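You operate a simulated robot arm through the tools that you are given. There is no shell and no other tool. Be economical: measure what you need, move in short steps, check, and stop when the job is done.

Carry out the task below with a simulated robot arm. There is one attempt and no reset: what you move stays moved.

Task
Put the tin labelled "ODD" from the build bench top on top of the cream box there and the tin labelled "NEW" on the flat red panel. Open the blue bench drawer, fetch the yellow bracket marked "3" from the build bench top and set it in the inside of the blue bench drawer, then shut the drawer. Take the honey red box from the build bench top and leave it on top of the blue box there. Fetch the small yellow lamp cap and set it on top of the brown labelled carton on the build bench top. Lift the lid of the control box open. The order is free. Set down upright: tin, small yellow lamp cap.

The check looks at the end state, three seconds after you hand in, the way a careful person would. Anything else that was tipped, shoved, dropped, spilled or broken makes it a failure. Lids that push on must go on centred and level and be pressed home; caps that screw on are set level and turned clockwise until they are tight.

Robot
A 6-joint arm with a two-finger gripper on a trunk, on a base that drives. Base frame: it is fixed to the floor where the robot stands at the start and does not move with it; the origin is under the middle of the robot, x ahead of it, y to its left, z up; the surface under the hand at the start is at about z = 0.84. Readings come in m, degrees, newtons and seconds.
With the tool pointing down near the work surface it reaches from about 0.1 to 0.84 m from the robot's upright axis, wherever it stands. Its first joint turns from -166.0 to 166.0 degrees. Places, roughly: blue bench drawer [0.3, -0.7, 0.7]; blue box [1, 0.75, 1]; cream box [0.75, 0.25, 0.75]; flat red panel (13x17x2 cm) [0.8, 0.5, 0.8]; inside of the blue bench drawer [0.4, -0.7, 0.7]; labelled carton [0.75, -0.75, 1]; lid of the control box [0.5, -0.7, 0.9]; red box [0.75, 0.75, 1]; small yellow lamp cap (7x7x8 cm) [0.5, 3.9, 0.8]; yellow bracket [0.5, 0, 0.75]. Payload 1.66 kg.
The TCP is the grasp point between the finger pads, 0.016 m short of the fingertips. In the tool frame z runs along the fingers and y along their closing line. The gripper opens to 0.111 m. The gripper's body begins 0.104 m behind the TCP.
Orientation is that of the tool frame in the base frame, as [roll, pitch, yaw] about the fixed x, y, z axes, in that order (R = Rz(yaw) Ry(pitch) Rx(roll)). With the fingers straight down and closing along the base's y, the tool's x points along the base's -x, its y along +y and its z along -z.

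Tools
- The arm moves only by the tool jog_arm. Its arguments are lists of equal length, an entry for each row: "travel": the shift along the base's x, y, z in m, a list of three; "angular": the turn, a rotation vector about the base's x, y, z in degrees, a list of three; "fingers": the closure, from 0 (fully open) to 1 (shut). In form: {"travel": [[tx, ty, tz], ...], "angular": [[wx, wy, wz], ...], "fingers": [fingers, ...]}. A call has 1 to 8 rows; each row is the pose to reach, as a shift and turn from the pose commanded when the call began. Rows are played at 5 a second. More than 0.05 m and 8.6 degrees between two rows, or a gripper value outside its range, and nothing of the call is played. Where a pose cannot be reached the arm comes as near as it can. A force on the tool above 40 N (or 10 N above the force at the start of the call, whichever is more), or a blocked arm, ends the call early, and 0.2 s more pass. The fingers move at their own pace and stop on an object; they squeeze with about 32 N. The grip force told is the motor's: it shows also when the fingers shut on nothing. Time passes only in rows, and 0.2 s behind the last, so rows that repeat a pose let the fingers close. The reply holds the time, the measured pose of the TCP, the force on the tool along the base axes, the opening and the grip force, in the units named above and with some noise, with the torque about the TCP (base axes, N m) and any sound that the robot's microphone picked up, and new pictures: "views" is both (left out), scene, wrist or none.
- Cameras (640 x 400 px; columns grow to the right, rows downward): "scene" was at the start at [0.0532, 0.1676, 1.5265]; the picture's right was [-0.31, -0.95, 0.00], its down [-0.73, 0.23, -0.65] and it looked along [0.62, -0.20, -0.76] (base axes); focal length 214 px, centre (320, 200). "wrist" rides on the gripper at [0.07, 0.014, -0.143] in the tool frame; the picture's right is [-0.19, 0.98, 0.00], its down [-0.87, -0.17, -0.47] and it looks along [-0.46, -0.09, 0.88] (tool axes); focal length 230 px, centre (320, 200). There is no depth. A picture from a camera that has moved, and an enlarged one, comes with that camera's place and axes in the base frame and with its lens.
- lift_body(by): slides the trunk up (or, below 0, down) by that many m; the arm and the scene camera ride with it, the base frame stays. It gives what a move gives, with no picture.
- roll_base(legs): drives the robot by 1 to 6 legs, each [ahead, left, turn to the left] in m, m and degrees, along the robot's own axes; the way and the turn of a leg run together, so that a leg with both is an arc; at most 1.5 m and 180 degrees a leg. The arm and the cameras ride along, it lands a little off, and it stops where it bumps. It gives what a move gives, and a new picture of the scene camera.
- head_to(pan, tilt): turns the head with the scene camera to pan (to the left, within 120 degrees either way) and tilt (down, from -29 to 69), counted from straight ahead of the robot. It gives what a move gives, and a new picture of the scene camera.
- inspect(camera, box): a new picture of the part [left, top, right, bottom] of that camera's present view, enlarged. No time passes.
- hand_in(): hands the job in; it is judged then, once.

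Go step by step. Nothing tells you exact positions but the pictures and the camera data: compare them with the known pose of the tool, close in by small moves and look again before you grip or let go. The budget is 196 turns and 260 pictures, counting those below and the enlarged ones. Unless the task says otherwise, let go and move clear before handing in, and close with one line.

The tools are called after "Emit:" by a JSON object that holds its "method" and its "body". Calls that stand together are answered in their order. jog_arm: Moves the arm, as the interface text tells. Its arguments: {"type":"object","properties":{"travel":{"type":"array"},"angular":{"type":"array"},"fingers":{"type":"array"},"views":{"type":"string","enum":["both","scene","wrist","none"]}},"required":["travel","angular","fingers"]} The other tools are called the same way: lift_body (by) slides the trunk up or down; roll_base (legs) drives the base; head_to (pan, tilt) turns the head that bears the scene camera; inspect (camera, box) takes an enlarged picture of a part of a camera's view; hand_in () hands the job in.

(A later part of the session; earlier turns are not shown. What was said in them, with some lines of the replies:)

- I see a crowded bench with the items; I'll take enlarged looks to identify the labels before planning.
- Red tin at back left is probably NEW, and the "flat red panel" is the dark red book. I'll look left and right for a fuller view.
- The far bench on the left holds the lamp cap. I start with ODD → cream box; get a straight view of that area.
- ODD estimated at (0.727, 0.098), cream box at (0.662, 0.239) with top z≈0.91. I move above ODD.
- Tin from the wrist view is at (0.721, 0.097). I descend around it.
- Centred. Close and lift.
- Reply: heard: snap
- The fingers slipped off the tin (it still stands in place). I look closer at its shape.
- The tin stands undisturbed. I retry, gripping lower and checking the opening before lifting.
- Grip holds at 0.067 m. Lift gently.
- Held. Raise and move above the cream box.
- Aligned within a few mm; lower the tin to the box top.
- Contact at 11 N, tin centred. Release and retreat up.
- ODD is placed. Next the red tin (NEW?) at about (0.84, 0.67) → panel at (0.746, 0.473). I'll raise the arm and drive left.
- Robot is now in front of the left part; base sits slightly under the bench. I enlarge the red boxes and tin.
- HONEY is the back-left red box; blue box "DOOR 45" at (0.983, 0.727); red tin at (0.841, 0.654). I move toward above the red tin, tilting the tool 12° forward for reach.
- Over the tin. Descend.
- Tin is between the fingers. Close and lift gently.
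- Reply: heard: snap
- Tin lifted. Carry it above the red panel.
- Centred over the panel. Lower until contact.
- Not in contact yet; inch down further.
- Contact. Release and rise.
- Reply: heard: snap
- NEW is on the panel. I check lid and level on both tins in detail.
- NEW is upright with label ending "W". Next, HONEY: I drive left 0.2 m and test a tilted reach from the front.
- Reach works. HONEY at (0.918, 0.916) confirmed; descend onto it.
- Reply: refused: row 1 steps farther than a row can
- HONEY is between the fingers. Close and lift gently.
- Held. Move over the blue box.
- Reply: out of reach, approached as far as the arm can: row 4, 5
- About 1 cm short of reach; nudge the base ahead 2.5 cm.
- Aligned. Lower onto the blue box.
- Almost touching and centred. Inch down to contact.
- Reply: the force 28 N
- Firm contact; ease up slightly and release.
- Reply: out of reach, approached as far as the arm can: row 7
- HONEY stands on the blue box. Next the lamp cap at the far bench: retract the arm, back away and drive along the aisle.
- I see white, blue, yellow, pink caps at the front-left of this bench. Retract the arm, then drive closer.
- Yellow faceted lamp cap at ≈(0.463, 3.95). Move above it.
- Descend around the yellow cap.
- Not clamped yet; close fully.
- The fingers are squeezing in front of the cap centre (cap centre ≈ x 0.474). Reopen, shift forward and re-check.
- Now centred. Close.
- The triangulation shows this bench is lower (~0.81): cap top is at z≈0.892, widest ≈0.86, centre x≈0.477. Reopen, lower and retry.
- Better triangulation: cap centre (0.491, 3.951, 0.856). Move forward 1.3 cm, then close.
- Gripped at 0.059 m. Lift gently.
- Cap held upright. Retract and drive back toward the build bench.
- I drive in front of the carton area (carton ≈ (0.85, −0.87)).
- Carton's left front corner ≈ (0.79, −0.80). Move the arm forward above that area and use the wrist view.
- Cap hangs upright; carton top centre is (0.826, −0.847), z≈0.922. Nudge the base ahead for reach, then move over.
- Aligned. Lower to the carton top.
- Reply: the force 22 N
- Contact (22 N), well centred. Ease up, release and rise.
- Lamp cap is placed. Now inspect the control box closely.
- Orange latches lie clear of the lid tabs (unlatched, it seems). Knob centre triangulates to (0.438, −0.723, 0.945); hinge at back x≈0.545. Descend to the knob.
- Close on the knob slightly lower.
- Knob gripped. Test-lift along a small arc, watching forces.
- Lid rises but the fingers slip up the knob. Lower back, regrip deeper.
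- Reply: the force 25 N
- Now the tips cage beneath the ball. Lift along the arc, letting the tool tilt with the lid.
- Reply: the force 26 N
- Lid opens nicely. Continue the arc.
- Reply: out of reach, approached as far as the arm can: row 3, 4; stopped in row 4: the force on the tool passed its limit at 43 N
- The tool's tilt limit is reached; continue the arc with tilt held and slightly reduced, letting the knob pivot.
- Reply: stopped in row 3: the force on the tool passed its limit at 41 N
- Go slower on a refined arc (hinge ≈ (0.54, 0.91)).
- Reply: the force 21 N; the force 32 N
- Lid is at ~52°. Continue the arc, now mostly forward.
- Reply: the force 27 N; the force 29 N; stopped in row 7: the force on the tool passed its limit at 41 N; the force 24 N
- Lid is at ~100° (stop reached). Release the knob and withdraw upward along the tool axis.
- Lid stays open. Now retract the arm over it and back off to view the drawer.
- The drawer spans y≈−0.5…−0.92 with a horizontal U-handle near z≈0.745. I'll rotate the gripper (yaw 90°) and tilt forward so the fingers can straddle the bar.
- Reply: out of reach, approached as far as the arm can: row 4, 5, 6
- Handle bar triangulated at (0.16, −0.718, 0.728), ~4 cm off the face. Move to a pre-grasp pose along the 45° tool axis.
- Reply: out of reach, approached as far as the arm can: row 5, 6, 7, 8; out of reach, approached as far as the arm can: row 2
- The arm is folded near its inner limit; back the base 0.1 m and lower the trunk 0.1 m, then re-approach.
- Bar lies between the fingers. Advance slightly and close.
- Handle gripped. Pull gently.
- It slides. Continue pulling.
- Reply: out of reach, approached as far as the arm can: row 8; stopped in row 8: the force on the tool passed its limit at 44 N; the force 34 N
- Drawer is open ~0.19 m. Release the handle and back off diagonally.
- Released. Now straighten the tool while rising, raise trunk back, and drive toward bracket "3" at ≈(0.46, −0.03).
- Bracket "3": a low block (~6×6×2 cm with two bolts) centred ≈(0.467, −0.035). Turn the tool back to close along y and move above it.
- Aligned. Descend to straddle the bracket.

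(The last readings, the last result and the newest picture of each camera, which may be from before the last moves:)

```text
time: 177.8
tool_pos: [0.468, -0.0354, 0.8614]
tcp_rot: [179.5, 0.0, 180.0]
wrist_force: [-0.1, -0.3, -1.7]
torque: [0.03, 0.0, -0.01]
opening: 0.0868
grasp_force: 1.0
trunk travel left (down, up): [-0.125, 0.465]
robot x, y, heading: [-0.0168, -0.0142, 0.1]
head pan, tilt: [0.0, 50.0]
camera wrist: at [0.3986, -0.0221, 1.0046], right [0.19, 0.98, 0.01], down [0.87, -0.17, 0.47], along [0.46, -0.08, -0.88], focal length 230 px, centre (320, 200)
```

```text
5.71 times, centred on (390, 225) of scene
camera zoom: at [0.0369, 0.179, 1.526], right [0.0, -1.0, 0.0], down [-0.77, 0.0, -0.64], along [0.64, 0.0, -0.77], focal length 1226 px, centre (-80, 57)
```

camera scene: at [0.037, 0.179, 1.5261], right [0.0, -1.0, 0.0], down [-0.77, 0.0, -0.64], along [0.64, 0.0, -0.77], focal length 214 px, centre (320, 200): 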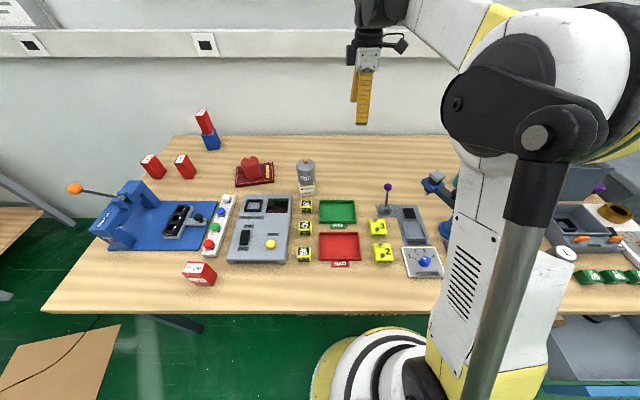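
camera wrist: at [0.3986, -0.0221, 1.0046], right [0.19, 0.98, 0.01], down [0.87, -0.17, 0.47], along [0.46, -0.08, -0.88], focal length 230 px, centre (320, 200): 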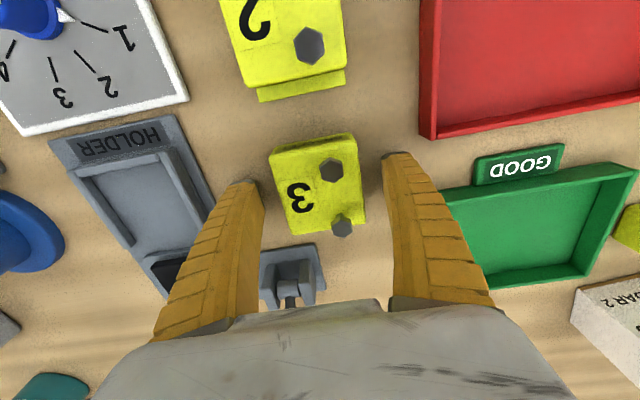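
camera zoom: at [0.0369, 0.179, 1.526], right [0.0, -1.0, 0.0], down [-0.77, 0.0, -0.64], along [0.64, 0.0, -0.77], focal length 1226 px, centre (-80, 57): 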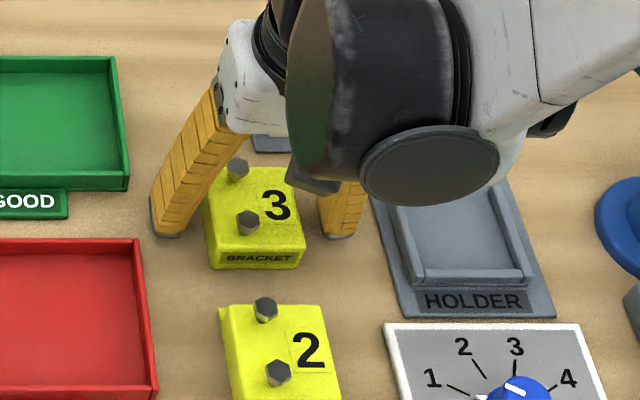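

Close and lift gently.

Emit:
{"method": "jog_arm", "body": {"travel": [[0, 0, 0], [0, 0, 0], [0, 0, 0], [0, 0, 0], [0, 0, 0.006], [0, 0, 0.02], [0, 0, 0.05], [0, 0, 0.09]], "angular": [[0, 0, 0], [0, 0, 0], [0, 0, 0], [0, 0, 0], [0, 0, 0], [0, 0, 0], [0, 0, 0], [0, 0, 0]], "fingers": [0.35, 0.5, 0.7, 0.8, 0.8, 0.8, 0.8, 0.8], "views": "wrist"}}

```text
time: 179.6
tool_pos: [0.4671, -0.035, 0.9525]
tcp_rot: [179.4, -0.1, 180.0]
wrist_force: [-0.6, 0.2, -3.3]
torque: [0.02, -0.04, -0.05]
opening: 0.053
grasp_force: 32.1
trunk travel left (down, up): [-0.125, 0.465]
robot x, y, heading: [-0.0189, -0.0105, -0.2]
head pan, tilt: [0.0, 50.0]
camera wrist: at [0.3975, -0.0232, 1.0955], right [0.19, 0.98, 0.01], down [0.87, -0.17, 0.47], along [0.46, -0.08, -0.88], focal length 230 px, centre (320, 200)
```

wrist: 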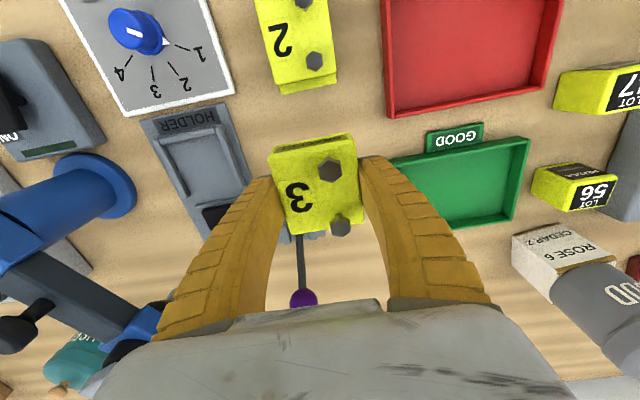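

Bracket held. Raise, back off and drive to the drawer.

Emit:
{"method": "jog_arm", "body": {"travel": [[0, 0, 0.045], [0, 0, 0.09], [0, 0, 0.135], [0, 0, 0.18]], "angular": [[0, 0, 0], [0, 0, 0], [0, 0, 0], [0, 0, 0]], "fingers": [0.8, 0.8, 0.8, 0.8], "views": "none"}}

Emit:
{"method": "roll_base", "body": {"legs": [[-0.58, 0, 0], [0, -0.7, 0]]}}

Emit:
{"method": "head_to", "body": {"pan": -5, "tilt": 50}}

```text
time: 180.6
tool_pos: [0.4688, -0.0327, 1.133]
tcp_rot: [179.5, -0.1, -180.0]
wrist_force: [0.3, -0.2, -1.7]
torque: [-0.02, -0.03, -0.01]
opening: 0.0531
grasp_force: 32.4
trunk travel left (down, up): [-0.125, 0.465]
robot x, y, heading: [-0.0212, -0.0149, 0.1]
head pan, tilt: [0.0, 50.0]
```

```text
time: 187.3
tool_pos: [-0.1117, -0.7363, 1.1312]
tcp_rot: [179.4, 0.0, 179.9]
wrist_force: [-0.4, 0.4, -3.1]
torque: [0.0, 0.03, -0.01]
opening: 0.0531
grasp_force: 31.8
trunk travel left (down, up): [-0.125, 0.465]
robot x, y, heading: [-0.601, -0.7118, 0.4]
head pan, tilt: [0.0, 50.0]
camera scene: at [-0.5417, -0.5242, 1.5261], right [0.0, -1.0, 0.0], down [-0.77, 0.0, -0.64], along [0.64, 0.0, -0.77], focal length 214 px, centre (320, 200)
```

scene: 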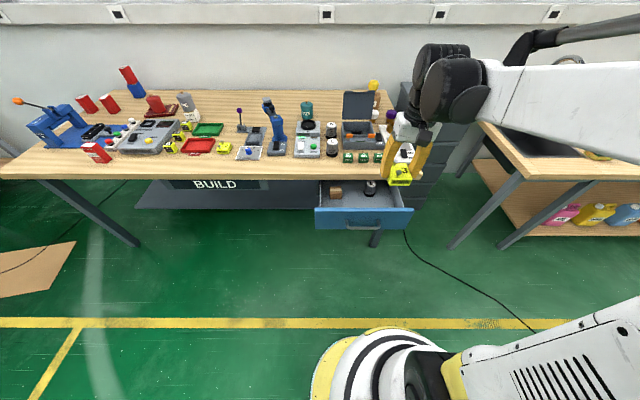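

```text
time: 188.0
tool_pos: [-0.1114, -0.7356, 1.1313]
tcp_rot: [179.4, -0.1, -179.9]
wrist_force: [-0.7, -0.4, -3.0]
torque: [-0.01, 0.01, 0.0]
opening: 0.053
grasp_force: 32.4
trunk travel left (down, up): [-0.125, 0.465]
robot x, y, heading: [-0.5955, -0.7168, 0.1]
head pan, tilt: [-5.0, 50.0]
camera scene: at [-0.5419, -0.5306, 1.526], right [-0.08, -1.0, 0.0], down [-0.76, 0.06, -0.64], along [0.64, -0.05, -0.77], focal length 214 px, centre (320, 200)
```

scene: 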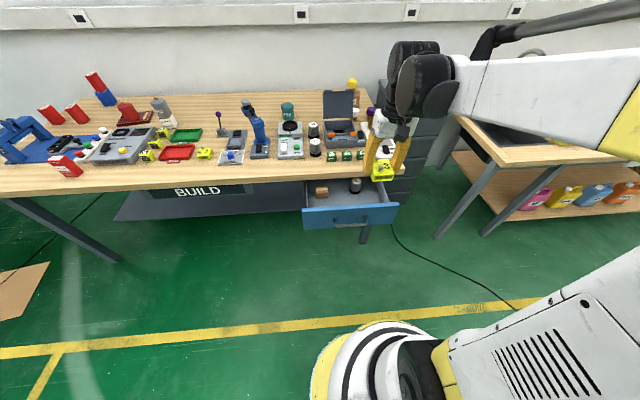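

Emit:
{"method": "inspect", "body": {"camera": "scene", "box": [290, 160, 410, 235]}}

```text
5.33 times, centred on (350, 198) of scene
camera zoom: at [-0.5419, -0.5306, 1.526], right [-0.08, -1.0, 0.0], down [-0.76, 0.06, -0.64], along [0.64, -0.05, -0.77], focal length 1144 px, centre (160, 213)
```

zoom: 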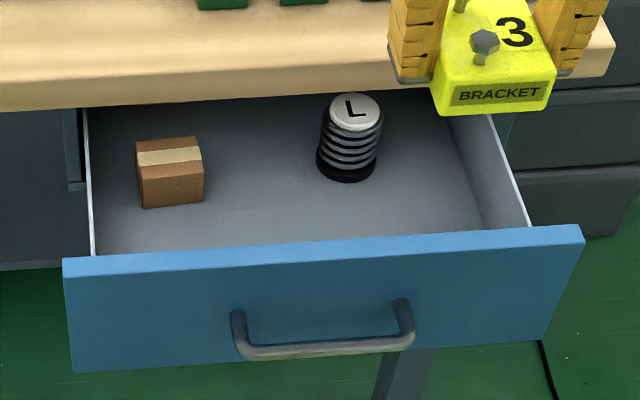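

Drawer's free floor is between the front panel (x≈0.04) and the coil/box (x≥0.18). I'll aim for (0.105, −0.70). Move above it.

Emit:
{"method": "jog_arm", "body": {"travel": [[0.031, 0.005, -0.02], [0.062, 0.01, -0.045], [0.093, 0.015, -0.07], [0.124, 0.02, -0.1], [0.155, 0.026, -0.13], [0.186, 0.031, -0.16], [0.216, 0.036, -0.18]], "angular": [[0, 0, 0], [0, 0, 0], [0, 0, 0], [0, 0, 0], [0, 0, 0], [0, 0, 0], [0, 0, 0]], "fingers": [0.8, 0.8, 0.8, 0.8, 0.8, 0.8, 0.8], "views": "both"}}

Emit:
{"method": "inspect", "body": {"camera": "scene", "box": [290, 130, 410, 235]}}

```text
time: 189.6
tool_pos: [0.1052, -0.7021, 0.9524]
tcp_rot: [179.4, 0.1, -179.9]
wrist_force: [0.4, -0.5, -2.2]
torque: [0.0, -0.01, -0.02]
opening: 0.0531
grasp_force: 31.7
trunk travel left (down, up): [-0.125, 0.465]
robot x, y, heading: [-0.5925, -0.7136, -0.0]
head pan, tilt: [-5.0, 50.0]
camera scene: at [-0.5412, -0.5306, 1.5259], right [-0.08, -1.0, 0.0], down [-0.76, 0.06, -0.64], along [0.64, -0.05, -0.77], focal length 214 px, centre (320, 200)
camera wrist: at [0.0351, -0.6888, 1.0952], right [0.19, 0.98, 0.01], down [0.87, -0.17, 0.47], along [0.46, -0.08, -0.88], focal length 230 px, centre (320, 200)
```

scene: 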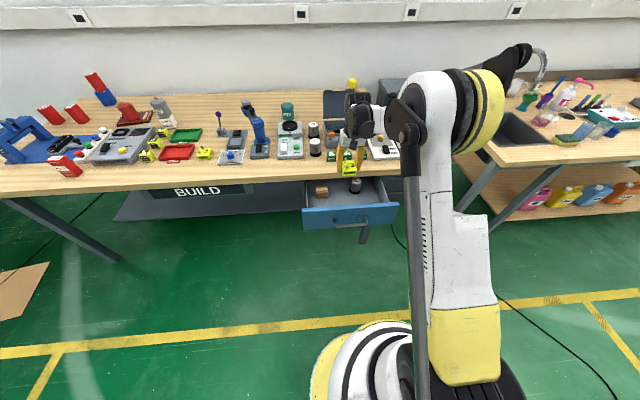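
wrist: 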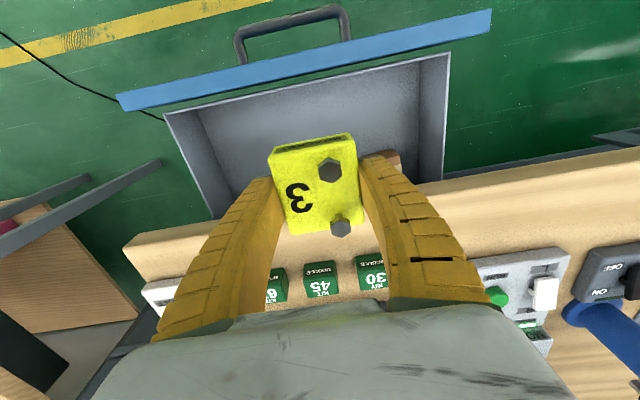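

```text
3.81 times, centred on (350, 182) of scene
camera zoom: at [-0.5412, -0.5306, 1.5259], right [-0.08, -1.0, 0.0], down [-0.76, 0.06, -0.64], along [0.64, -0.05, -0.77], focal length 817 px, centre (206, 267)
```

zoom: 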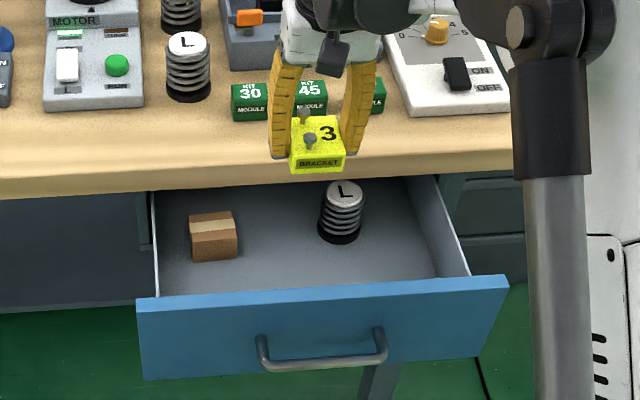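

Descend into the drawer in steps.

Emit:
{"method": "jog_arm", "body": {"travel": [[-0.003, 0, -0.045], [-0.003, 0, -0.09], [-0.003, 0, -0.135], [-0.003, 0, -0.175], [-0.003, 0, -0.21], [-0.003, 0, -0.235]], "angular": [[0, 0, 0], [0, 0, 0], [0, 0, 0], [0, 0, 0], [0, 0, 0], [0, 0, 0]], "fingers": [0.8, 0.8, 0.8, 0.8, 0.8, 0.8], "views": "wrist"}}

Emit:
{"method": "inspect", "body": {"camera": "scene", "box": [290, 150, 410, 235]}}

```text
time: 191.0
tool_pos: [0.1005, -0.7014, 0.7181]
tcp_rot: [179.4, 0.0, 179.9]
wrist_force: [-1.0, 0.5, -3.9]
torque: [-0.01, -0.05, 0.0]
opening: 0.053
grasp_force: 31.8
trunk travel left (down, up): [-0.125, 0.465]
robot x, y, heading: [-0.5944, -0.7164, 0.3]
head pan, tilt: [-5.0, 50.0]
camera wrist: at [0.031, -0.6892, 0.8605], right [0.19, 0.98, 0.01], down [0.87, -0.17, 0.47], along [0.46, -0.08, -0.88], focal length 230 px, centre (320, 200)
```

wrist: 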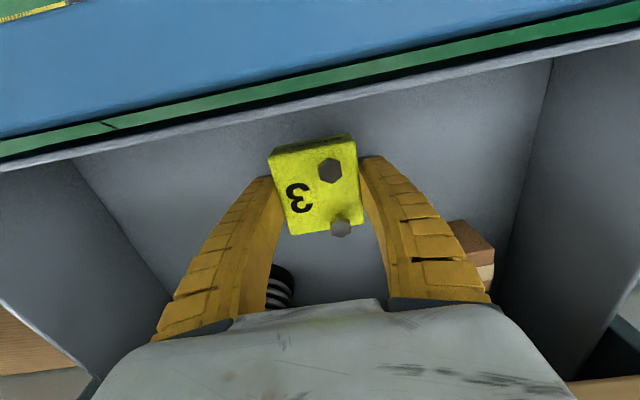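

```text
4.71 times, centred on (350, 192) of scene
camera zoom: at [-0.5416, -0.5306, 1.526], right [-0.08, -1.0, 0.0], down [-0.76, 0.06, -0.64], along [0.64, -0.05, -0.77], focal length 1009 px, centre (179, 235)
```

zoom: 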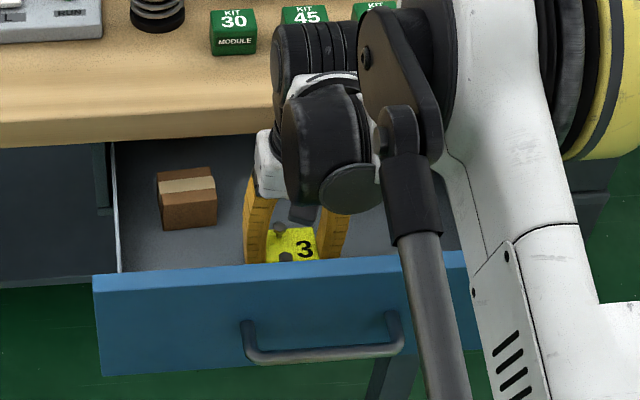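

Emit:
{"method": "jog_arm", "body": {"travel": [[0, 0, -0.004], [0, 0, -0.008], [0, 0, -0.012], [0, 0, -0.016], [0, 0, -0.019], [0, 0, -0.022]], "angular": [[0, 0, 0], [0, 0, 0], [0, 0, 0], [0, 0, 0], [0, 0, 0], [0, 0, 0]], "fingers": [0.8, 0.8, 0.8, 0.8, 0.8, 0.8], "views": "none"}}

```text
time: 192.4
tool_pos: [0.1012, -0.6997, 0.6964]
tcp_rot: [179.4, 0.1, -179.9]
wrist_force: [0.1, -0.9, 22.2]
torque: [-0.06, 0.02, 0.03]
opening: 0.0552
grasp_force: 32.2
trunk travel left (down, up): [-0.125, 0.465]
robot x, y, heading: [-0.5982, -0.7141, 0.0]
head pan, tilt: [-5.0, 50.0]
```

Contact with the drawer floor. Release and rise.

Emit:
{"method": "jog_arm", "body": {"travel": [[0, 0, 0.002], [0, 0, 0.002], [0, 0, 0.002], [0, 0, 0.03], [0, 0, 0.07], [0, 0, 0.11], [0, 0, 0.155], [0, 0, 0.2]], "angular": [[0, 0, 0], [0, 0, 0], [0, 0, 0], [0, 0, 0], [0, 0, 0], [0, 0, 0], [0, 0, 0], [0, 0, 0]], "fingers": [0.4, 0.25, 0.2, 0.2, 0.2, 0.2, 0.2, 0.2], "views": "wrist"}}

```text
time: 194.2
tool_pos: [0.1006, -0.6994, 0.8958]
tcp_rot: [179.4, 0.0, -180.0]
wrist_force: [0.3, 0.0, -0.5]
torque: [-0.01, 0.03, 0.03]
opening: 0.0901
grasp_force: 0.4
trunk travel left (down, up): [-0.125, 0.465]
robot x, y, heading: [-0.599, -0.7183, -0.1]
head pan, tilt: [-5.0, 50.0]
camera wrist: at [0.0305, -0.686, 1.0387], right [0.19, 0.98, 0.01], down [0.87, -0.17, 0.47], along [0.46, -0.08, -0.88], focal length 230 px, centre (320, 200)
```

wrist: 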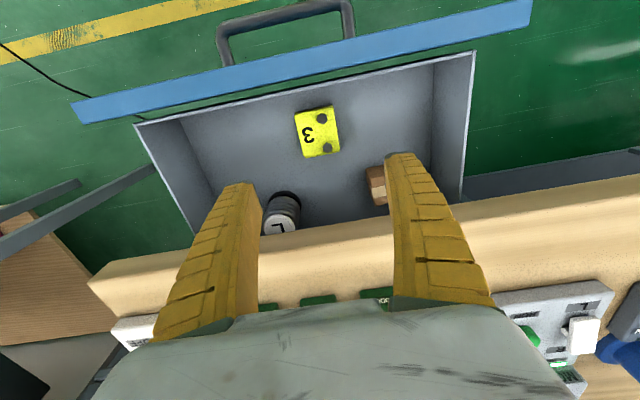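

Bracket "3" lies in the drawer. Now back up a little to push the drawer shut by its handle bar with closed fingers.

Emit:
{"method": "roll_base", "body": {"legs": [[-0.1, 0, 0]]}}

Emit:
{"method": "jog_arm", "body": {"travel": [[-0.03, -0.003, 0], [-0.06, -0.006, 0], [-0.09, -0.01, 0], [-0.1, -0.015, -0.03], [-0.1, -0.017, -0.07], [-0.1, -0.017, -0.11], [-0.1, -0.017, -0.14], [-0.1, -0.017, -0.16]], "angular": [[0, -3, 0], [0, -6, 0], [0, -10, 0], [0, -14, 0], [0, -17, 0], [0, -20, 0], [0, -20, 0], [0, -20, 0]], "fingers": [1, 1, 1, 1, 1, 1, 1, 1], "views": "both"}}

```text
time: 195.3
tool_pos: [-0.0012, -0.697, 0.8956]
tcp_rot: [179.3, 0.1, -180.0]
wrist_force: [-0.4, 0.1, 1.0]
torque: [-0.02, -0.04, -0.02]
opening: 0.09
grasp_force: 0.8
trunk travel left (down, up): [-0.125, 0.465]
robot x, y, heading: [-0.6961, -0.7146, 0.3]
head pan, tilt: [-5.0, 50.0]
camera scene: at [-0.6433, -0.5309, 1.5261], right [-0.08, -1.0, 0.0], down [-0.76, 0.06, -0.64], along [0.64, -0.05, -0.77], focal length 214 px, centre (320, 200)
```

scene: 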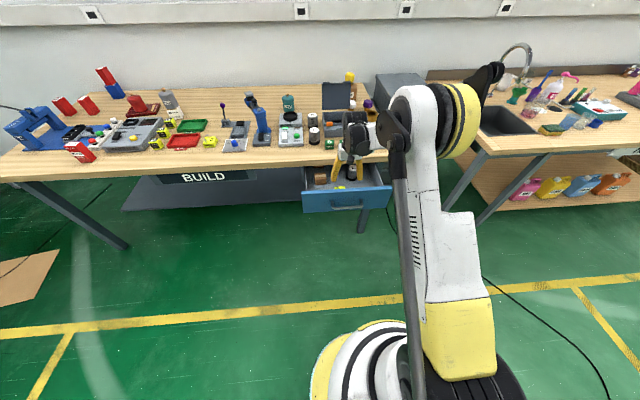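

```text
time: 197.1
tool_pos: [-0.082, -0.715, 0.7467]
tcp_rot: [179.5, 19.9, -179.9]
wrist_force: [-0.2, 0.6, 1.2]
torque: [0.0, 0.0, 0.01]
opening: 0.0
grasp_force: 28.1
out of reach, approached as far as the arm can: row 7, 8
trunk travel left (down, up): [-0.125, 0.465]
robot x, y, heading: [-0.7002, -0.7154, 0.2]
head pan, tilt: [-5.0, 50.0]
camera scene: at [-0.6423, -0.5309, 1.526], right [-0.08, -1.0, 0.0], down [-0.76, 0.06, -0.64], along [0.64, -0.05, -0.77], focal length 214 px, centre (320, 200)
camera wrist: at [-0.1953, -0.702, 0.8572], right [0.17, 0.98, 0.07], down [0.65, -0.17, 0.74], along [0.74, -0.08, -0.67], focal length 230 px, centre (320, 200)
```

scene: 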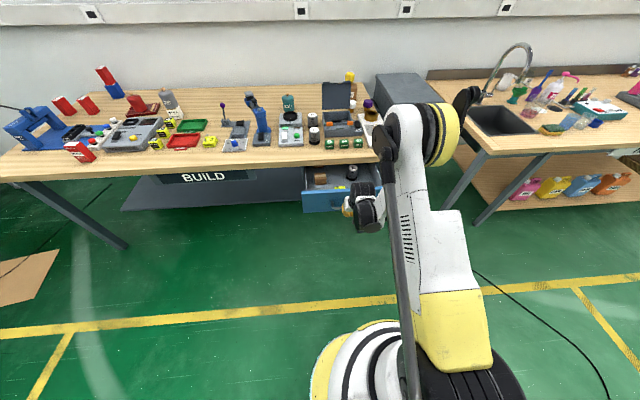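
wrist: 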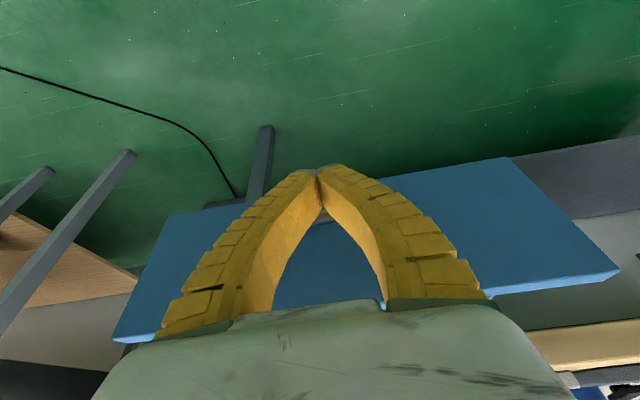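

Slightly too high for the bar; lower the trunk 3 cm, then push forward slowly.

Emit:
{"method": "lift_body", "body": {"by": -0.03}}

Emit:
{"method": "jog_arm", "body": {"travel": [[0.015, 0, 0], [0.03, 0, 0], [0.045, 0, 0], [0.06, 0, 0], [0.075, 0, 0], [0.09, 0, 0], [0.105, 0, 0], [0.12, 0, 0]], "angular": [[0, 0, 0], [0, 0, 0], [0, 0, 0], [0, 0, 0], [0, 0, 0], [0, 0, 0], [0, 0, 0], [0, 0, 0]], "fingers": [1, 1, 1, 1, 1, 1, 1, 1], "views": "both"}}

```text
time: 197.9
tool_pos: [-0.0824, -0.7139, 0.7175]
tcp_rot: [179.5, 19.9, -179.8]
wrist_force: [-0.3, 0.8, 0.2]
torque: [0.01, 0.0, 0.0]
opening: 0.0
grasp_force: 28.7
trunk travel left (down, up): [-0.095, 0.495]
robot x, y, heading: [-0.6972, -0.717, 0.4]
head pan, tilt: [-5.0, 50.0]
```

```text
time: 199.7
tool_pos: [0.0378, -0.7147, 0.7166]
tcp_rot: [179.4, 19.9, -179.9]
wrist_force: [-0.3, 0.3, -0.4]
torque: [-0.01, 0.02, 0.02]
opening: 0.0001
grasp_force: 28.5
trunk travel left (down, up): [-0.095, 0.495]
robot x, y, heading: [-0.6968, -0.7141, 0.2]
head pan, tilt: [-5.0, 50.0]
camera scene: at [-0.6424, -0.5309, 1.496], right [-0.08, -1.0, 0.0], down [-0.76, 0.06, -0.64], along [0.64, -0.05, -0.77], focal length 214 px, centre (320, 200)
camera wrist: at [-0.0752, -0.7021, 0.8262], right [0.17, 0.98, 0.07], down [0.65, -0.17, 0.74], along [0.74, -0.08, -0.67], focal length 230 px, centre (320, 200)
```

scene: 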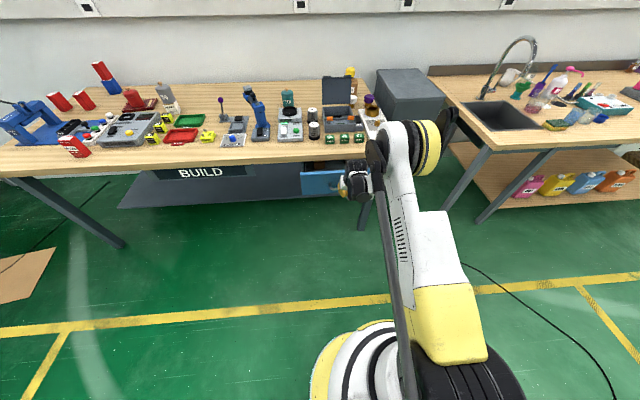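
wrist: 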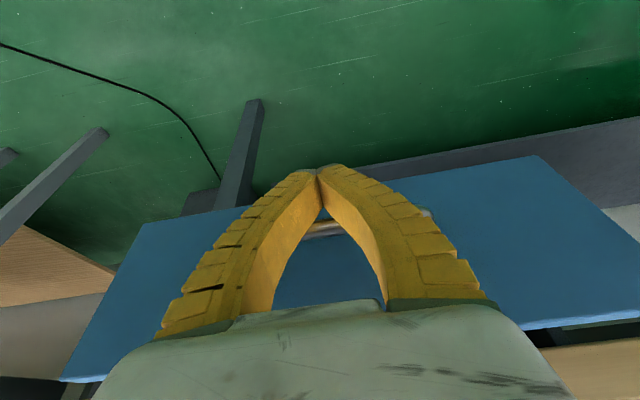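

The drawer is moving. Continue pushing until it seats.

Emit:
{"method": "jog_arm", "body": {"travel": [[0.015, 0, 0], [0.03, 0, 0], [0.045, 0, 0], [0.06, 0, 0], [0.07, 0, 0], [0.08, 0, 0], [0.09, 0, 0], [0.096, 0, 0]], "angular": [[0, 0, 0], [0, 0, 0], [0, 0, 0], [0, 0, 0], [0, 0, 0], [0, 0, 0], [0, 0, 0], [0, 0, 0]], "fingers": [1, 1, 1, 1, 1, 1, 1, 1], "views": "both"}}

Emit:
{"method": "inspect", "body": {"camera": "scene", "box": [280, 110, 400, 210]}}

```text
time: 201.5
tool_pos: [0.1348, -0.7147, 0.7166]
tcp_rot: [179.4, 19.9, -179.9]
wrist_force: [0.3, 0.0, 0.2]
torque: [0.0, 0.01, 0.0]
opening: 0.0
grasp_force: 28.5
trunk travel left (down, up): [-0.095, 0.495]
robot x, y, heading: [-0.6999, -0.7142, 0.3]
head pan, tilt: [-5.0, 50.0]
camera scene: at [-0.6425, -0.5309, 1.496], right [-0.08, -1.0, 0.0], down [-0.76, 0.06, -0.64], along [0.64, -0.05, -0.77], focal length 214 px, centre (320, 200)
camera wrist: at [0.0203, -0.7021, 0.827], right [0.17, 0.98, 0.07], down [0.65, -0.17, 0.74], along [0.74, -0.08, -0.67], focal length 230 px, centre (320, 200)
```

scene: 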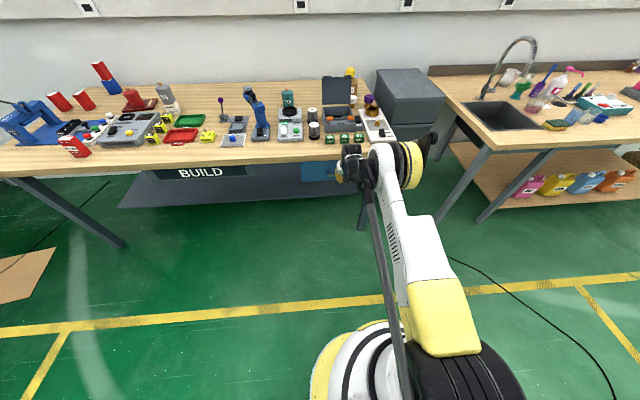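
wrist: 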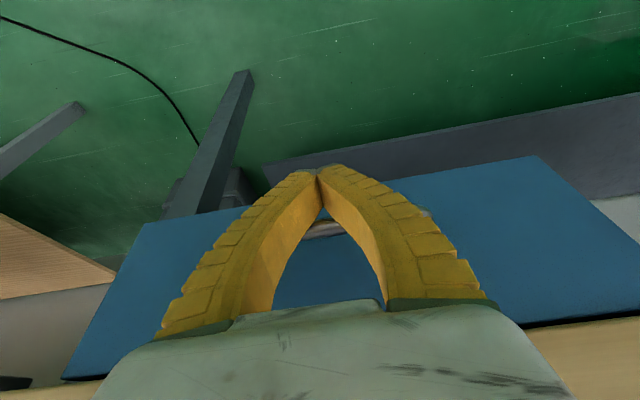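

```text
4.00 times, centred on (340, 160) of scene
camera zoom: at [-0.6425, -0.5309, 1.496], right [-0.08, -1.0, 0.0], down [-0.76, 0.06, -0.64], along [0.64, -0.05, -0.77], focal length 858 px, centre (240, 360)
```

zoom: 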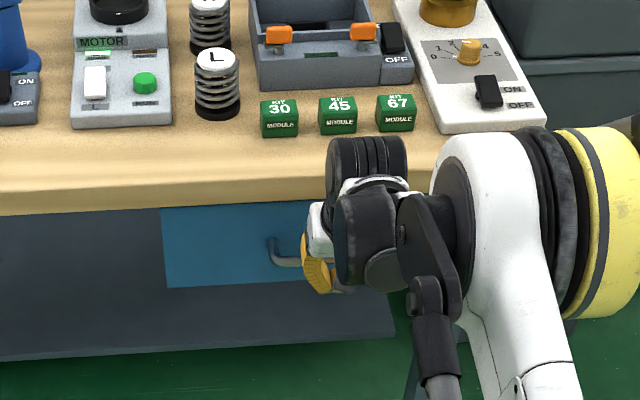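

Emit:
{"method": "jog_arm", "body": {"travel": [[0.003, 0, 0], [0.006, 0, 0], [0.009, 0, 0], [0.012, 0, 0], [0.015, 0, 0], [0.018, 0, 0], [0.02, 0, 0]], "angular": [[0, 0, 0], [0, 0, 0], [0, 0, 0], [0, 0, 0], [0, 0, 0], [0, 0, 0], [0, 0, 0]], "fingers": [1, 1, 1, 1, 1, 1, 1], "views": "wrist"}}

```text
time: 202.4
tool_pos: [0.1399, -0.7148, 0.7141]
tcp_rot: [179.5, 19.2, -179.8]
wrist_force: [-8.7, 0.0, -6.4]
torque: [-0.08, -0.01, 0.06]
opening: 0.0
grasp_force: 28.7
trunk travel left (down, up): [-0.095, 0.495]
robot x, y, heading: [-0.699, -0.7139, 0.3]
head pan, tilt: [-5.0, 50.0]
stopped in row 4: the force on the tool passed its limit at 46 N (the readings are from after the stop); the commanded pose is now the measured one
camera wrist: at [0.027, -0.7019, 0.8264], right [0.17, 0.98, 0.07], down [0.66, -0.17, 0.73], along [0.73, -0.08, -0.68], focal length 230 px, centre (320, 200)
```

wrist: 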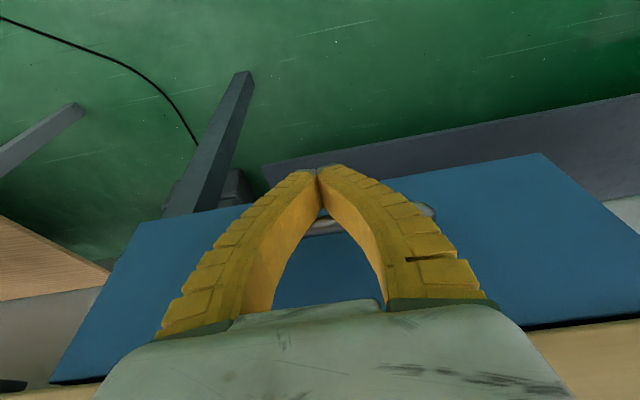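

The drawer hit its stop — shut. Back away and verify.

Emit:
{"method": "jog_arm", "body": {"travel": [[-0.02, 0, 0], [-0.05, 0, 0], [-0.09, 0, 0.01], [-0.12, 0, 0.05], [-0.13, 0, 0.09]], "angular": [[0, 0, 0], [0, 0, 0], [0, 0, 0], [0, 0, 0], [0, 0, 0]], "fingers": [1, 1, 1, 1, 1], "views": "none"}}

Emit:
{"method": "roll_base", "body": {"legs": [[-0.15, 0.35, 0]]}}

Emit:
{"method": "head_to", "body": {"pan": -15, "tilt": 30}}

Emit:
{"method": "inspect", "body": {"camera": "scene", "box": [250, 120, 450, 300]}}

Emit:
{"method": "inspect", "body": {"camera": "scene", "box": [40, 140, 300, 300]}}

```text
time: 203.6
tool_pos: [0.0096, -0.7147, 0.8051]
tcp_rot: [179.5, 19.4, -179.9]
wrist_force: [0.7, -0.2, 0.3]
torque: [0.04, 0.02, 0.0]
opening: 0.0
grasp_force: 28.9
trunk travel left (down, up): [-0.095, 0.495]
robot x, y, heading: [-0.6975, -0.7164, 0.2]
head pan, tilt: [-5.0, 50.0]
```

```text
time: 206.0
tool_pos: [-0.1416, -0.3677, 0.8048]
tcp_rot: [179.5, 19.4, -180.0]
wrist_force: [-0.2, -0.3, -1.4]
torque: [0.0, 0.02, -0.03]
opening: 0.0002
grasp_force: 28.7
trunk travel left (down, up): [-0.095, 0.495]
robot x, y, heading: [-0.8537, -0.3691, 0.2]
head pan, tilt: [-5.0, 50.0]
camera scene: at [-0.7952, -0.1824, 1.496], right [-0.09, -1.0, 0.0], down [-0.76, 0.07, -0.64], along [0.64, -0.05, -0.77], focal length 214 px, centre (320, 200)
```

scene: 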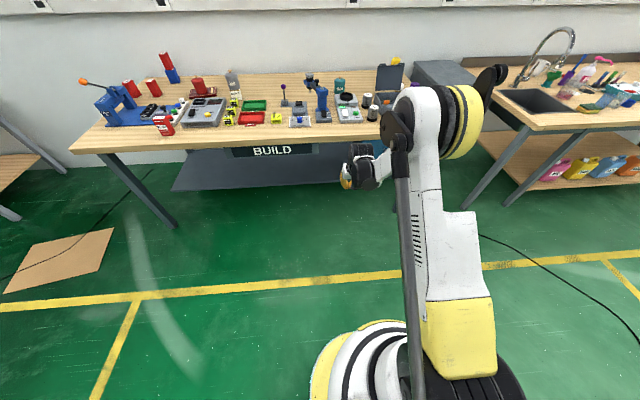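

```text
time: 206.8
tool_pos: [-0.1425, -0.3679, 0.8054]
tcp_rot: [179.5, 19.4, 180.0]
wrist_force: [0.3, 0.6, -0.1]
torque: [-0.03, 0.0, -0.02]
opening: 0.0
grasp_force: 28.3
trunk travel left (down, up): [-0.095, 0.495]
robot x, y, heading: [-0.8489, -0.3682, 0.3]
head pan, tilt: [-15.0, 30.0]
camera scene: at [-0.7844, -0.1993, 1.5255], right [-0.26, -0.97, 0.0], down [-0.48, 0.13, -0.87], along [0.84, -0.22, -0.5], focal length 214 px, centre (320, 200)
```

scene: 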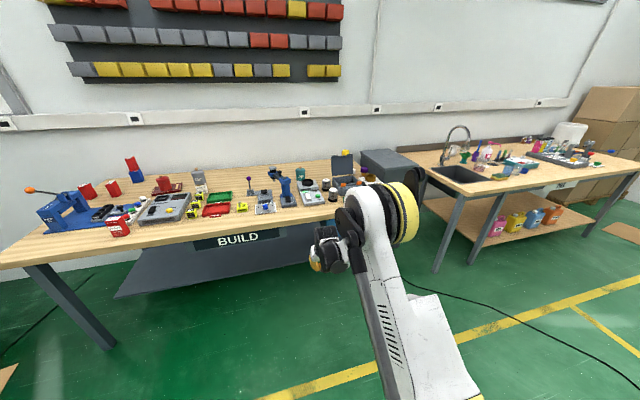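

```text
2.22 times, centred on (350, 210) of scene
camera zoom: at [-0.7844, -0.1993, 1.5255], right [-0.26, -0.97, 0.0], down [-0.48, 0.13, -0.87], along [0.84, -0.22, -0.5], focal length 477 px, centre (253, 178)
```

zoom: 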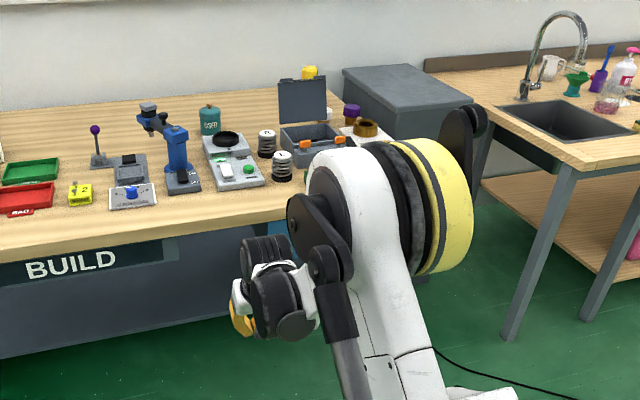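

```text
2.46 times, centred on (170, 220) of scene
camera zoom: at [-0.7844, -0.1993, 1.5255], right [-0.26, -0.97, 0.0], down [-0.48, 0.13, -0.87], along [0.84, -0.22, -0.5], focal length 528 px, centre (689, 151)
```

zoom: 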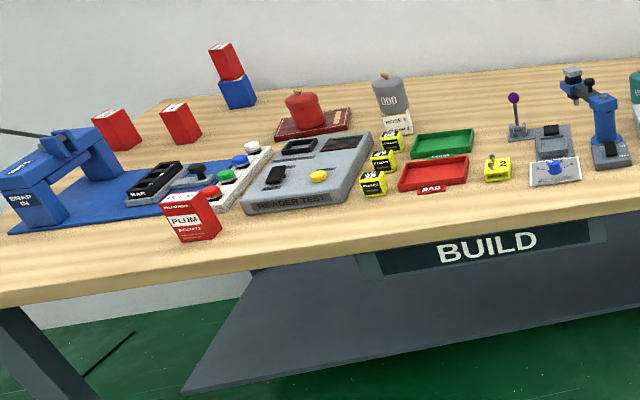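

Everything stands. One more look to confirm the drawer front is flush.

Emit:
{"method": "roll_base", "body": {"legs": [[0, -0.75, 0]]}}

Emit:
{"method": "head_to", "body": {"pan": 10, "tilt": 30}}

Emit:
{"method": "inspect", "body": {"camera": "scene", "box": [200, 130, 400, 260]}}

```text
time: 210.9
tool_pos: [-0.1435, -1.1178, 0.805]
tcp_rot: [179.5, 19.4, 179.7]
wrist_force: [-0.4, 0.8, -1.1]
torque: [0.05, -0.02, 0.02]
opening: 0.0
grasp_force: 28.8
trunk travel left (down, up): [-0.095, 0.495]
robot x, y, heading: [-0.8532, -1.1155, -0.4]
head pan, tilt: [-15.0, 30.0]
camera scene: at [-0.7843, -0.9458, 1.5256], right [-0.26, -0.96, 0.0], down [-0.48, 0.13, -0.87], along [0.84, -0.23, -0.5], focal length 214 px, centre (320, 200)
```

scene: 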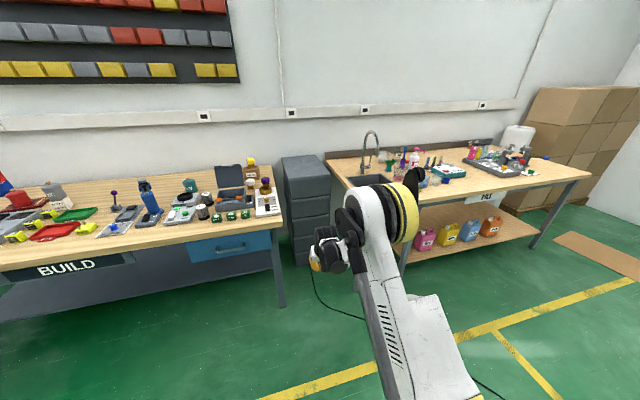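

```text
time: 211.8
tool_pos: [-0.1424, -1.1186, 0.805]
tcp_rot: [179.4, 19.4, 179.7]
wrist_force: [-0.2, 0.7, -0.1]
torque: [0.02, -0.02, 0.01]
opening: 0.0003
grasp_force: 28.8
trunk travel left (down, up): [-0.095, 0.495]
robot x, y, heading: [-0.8489, -1.1121, -0.3]
head pan, tilt: [10.0, 30.0]
camera scene: at [-0.7824, -0.9067, 1.5256], right [0.17, -0.99, 0.0], down [-0.49, -0.08, -0.87], along [0.85, 0.15, -0.5], focal length 214 px, centre (320, 200)
```

scene: 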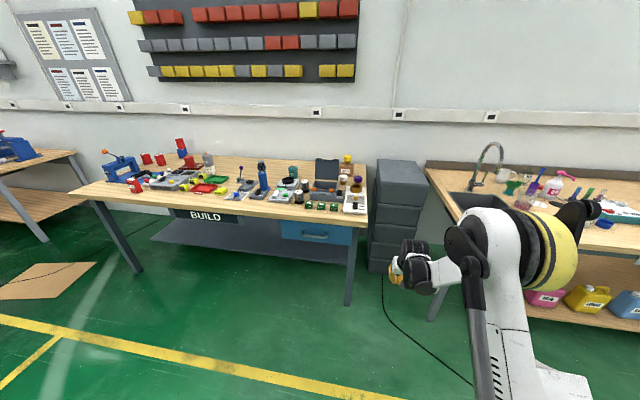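

```text
3.08 times, centred on (300, 195) of scene
camera zoom: at [-0.7824, -0.9067, 1.5256], right [0.17, -0.99, 0.0], down [-0.49, -0.08, -0.87], along [0.85, 0.15, -0.5], focal length 660 px, centre (382, 215)
```

zoom: 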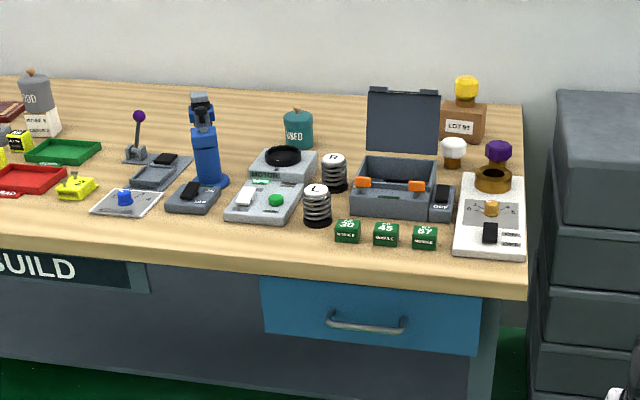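

The drawer front is flush, the lid stays open, and every placed item is standing where it belongs. Handing in.

Emit:
{"method": "hand_in", "body": {}}

```text
The job is handed in.
```

The job is handed in, with every part of the task done and checked on camera; the result of the check has not come back.
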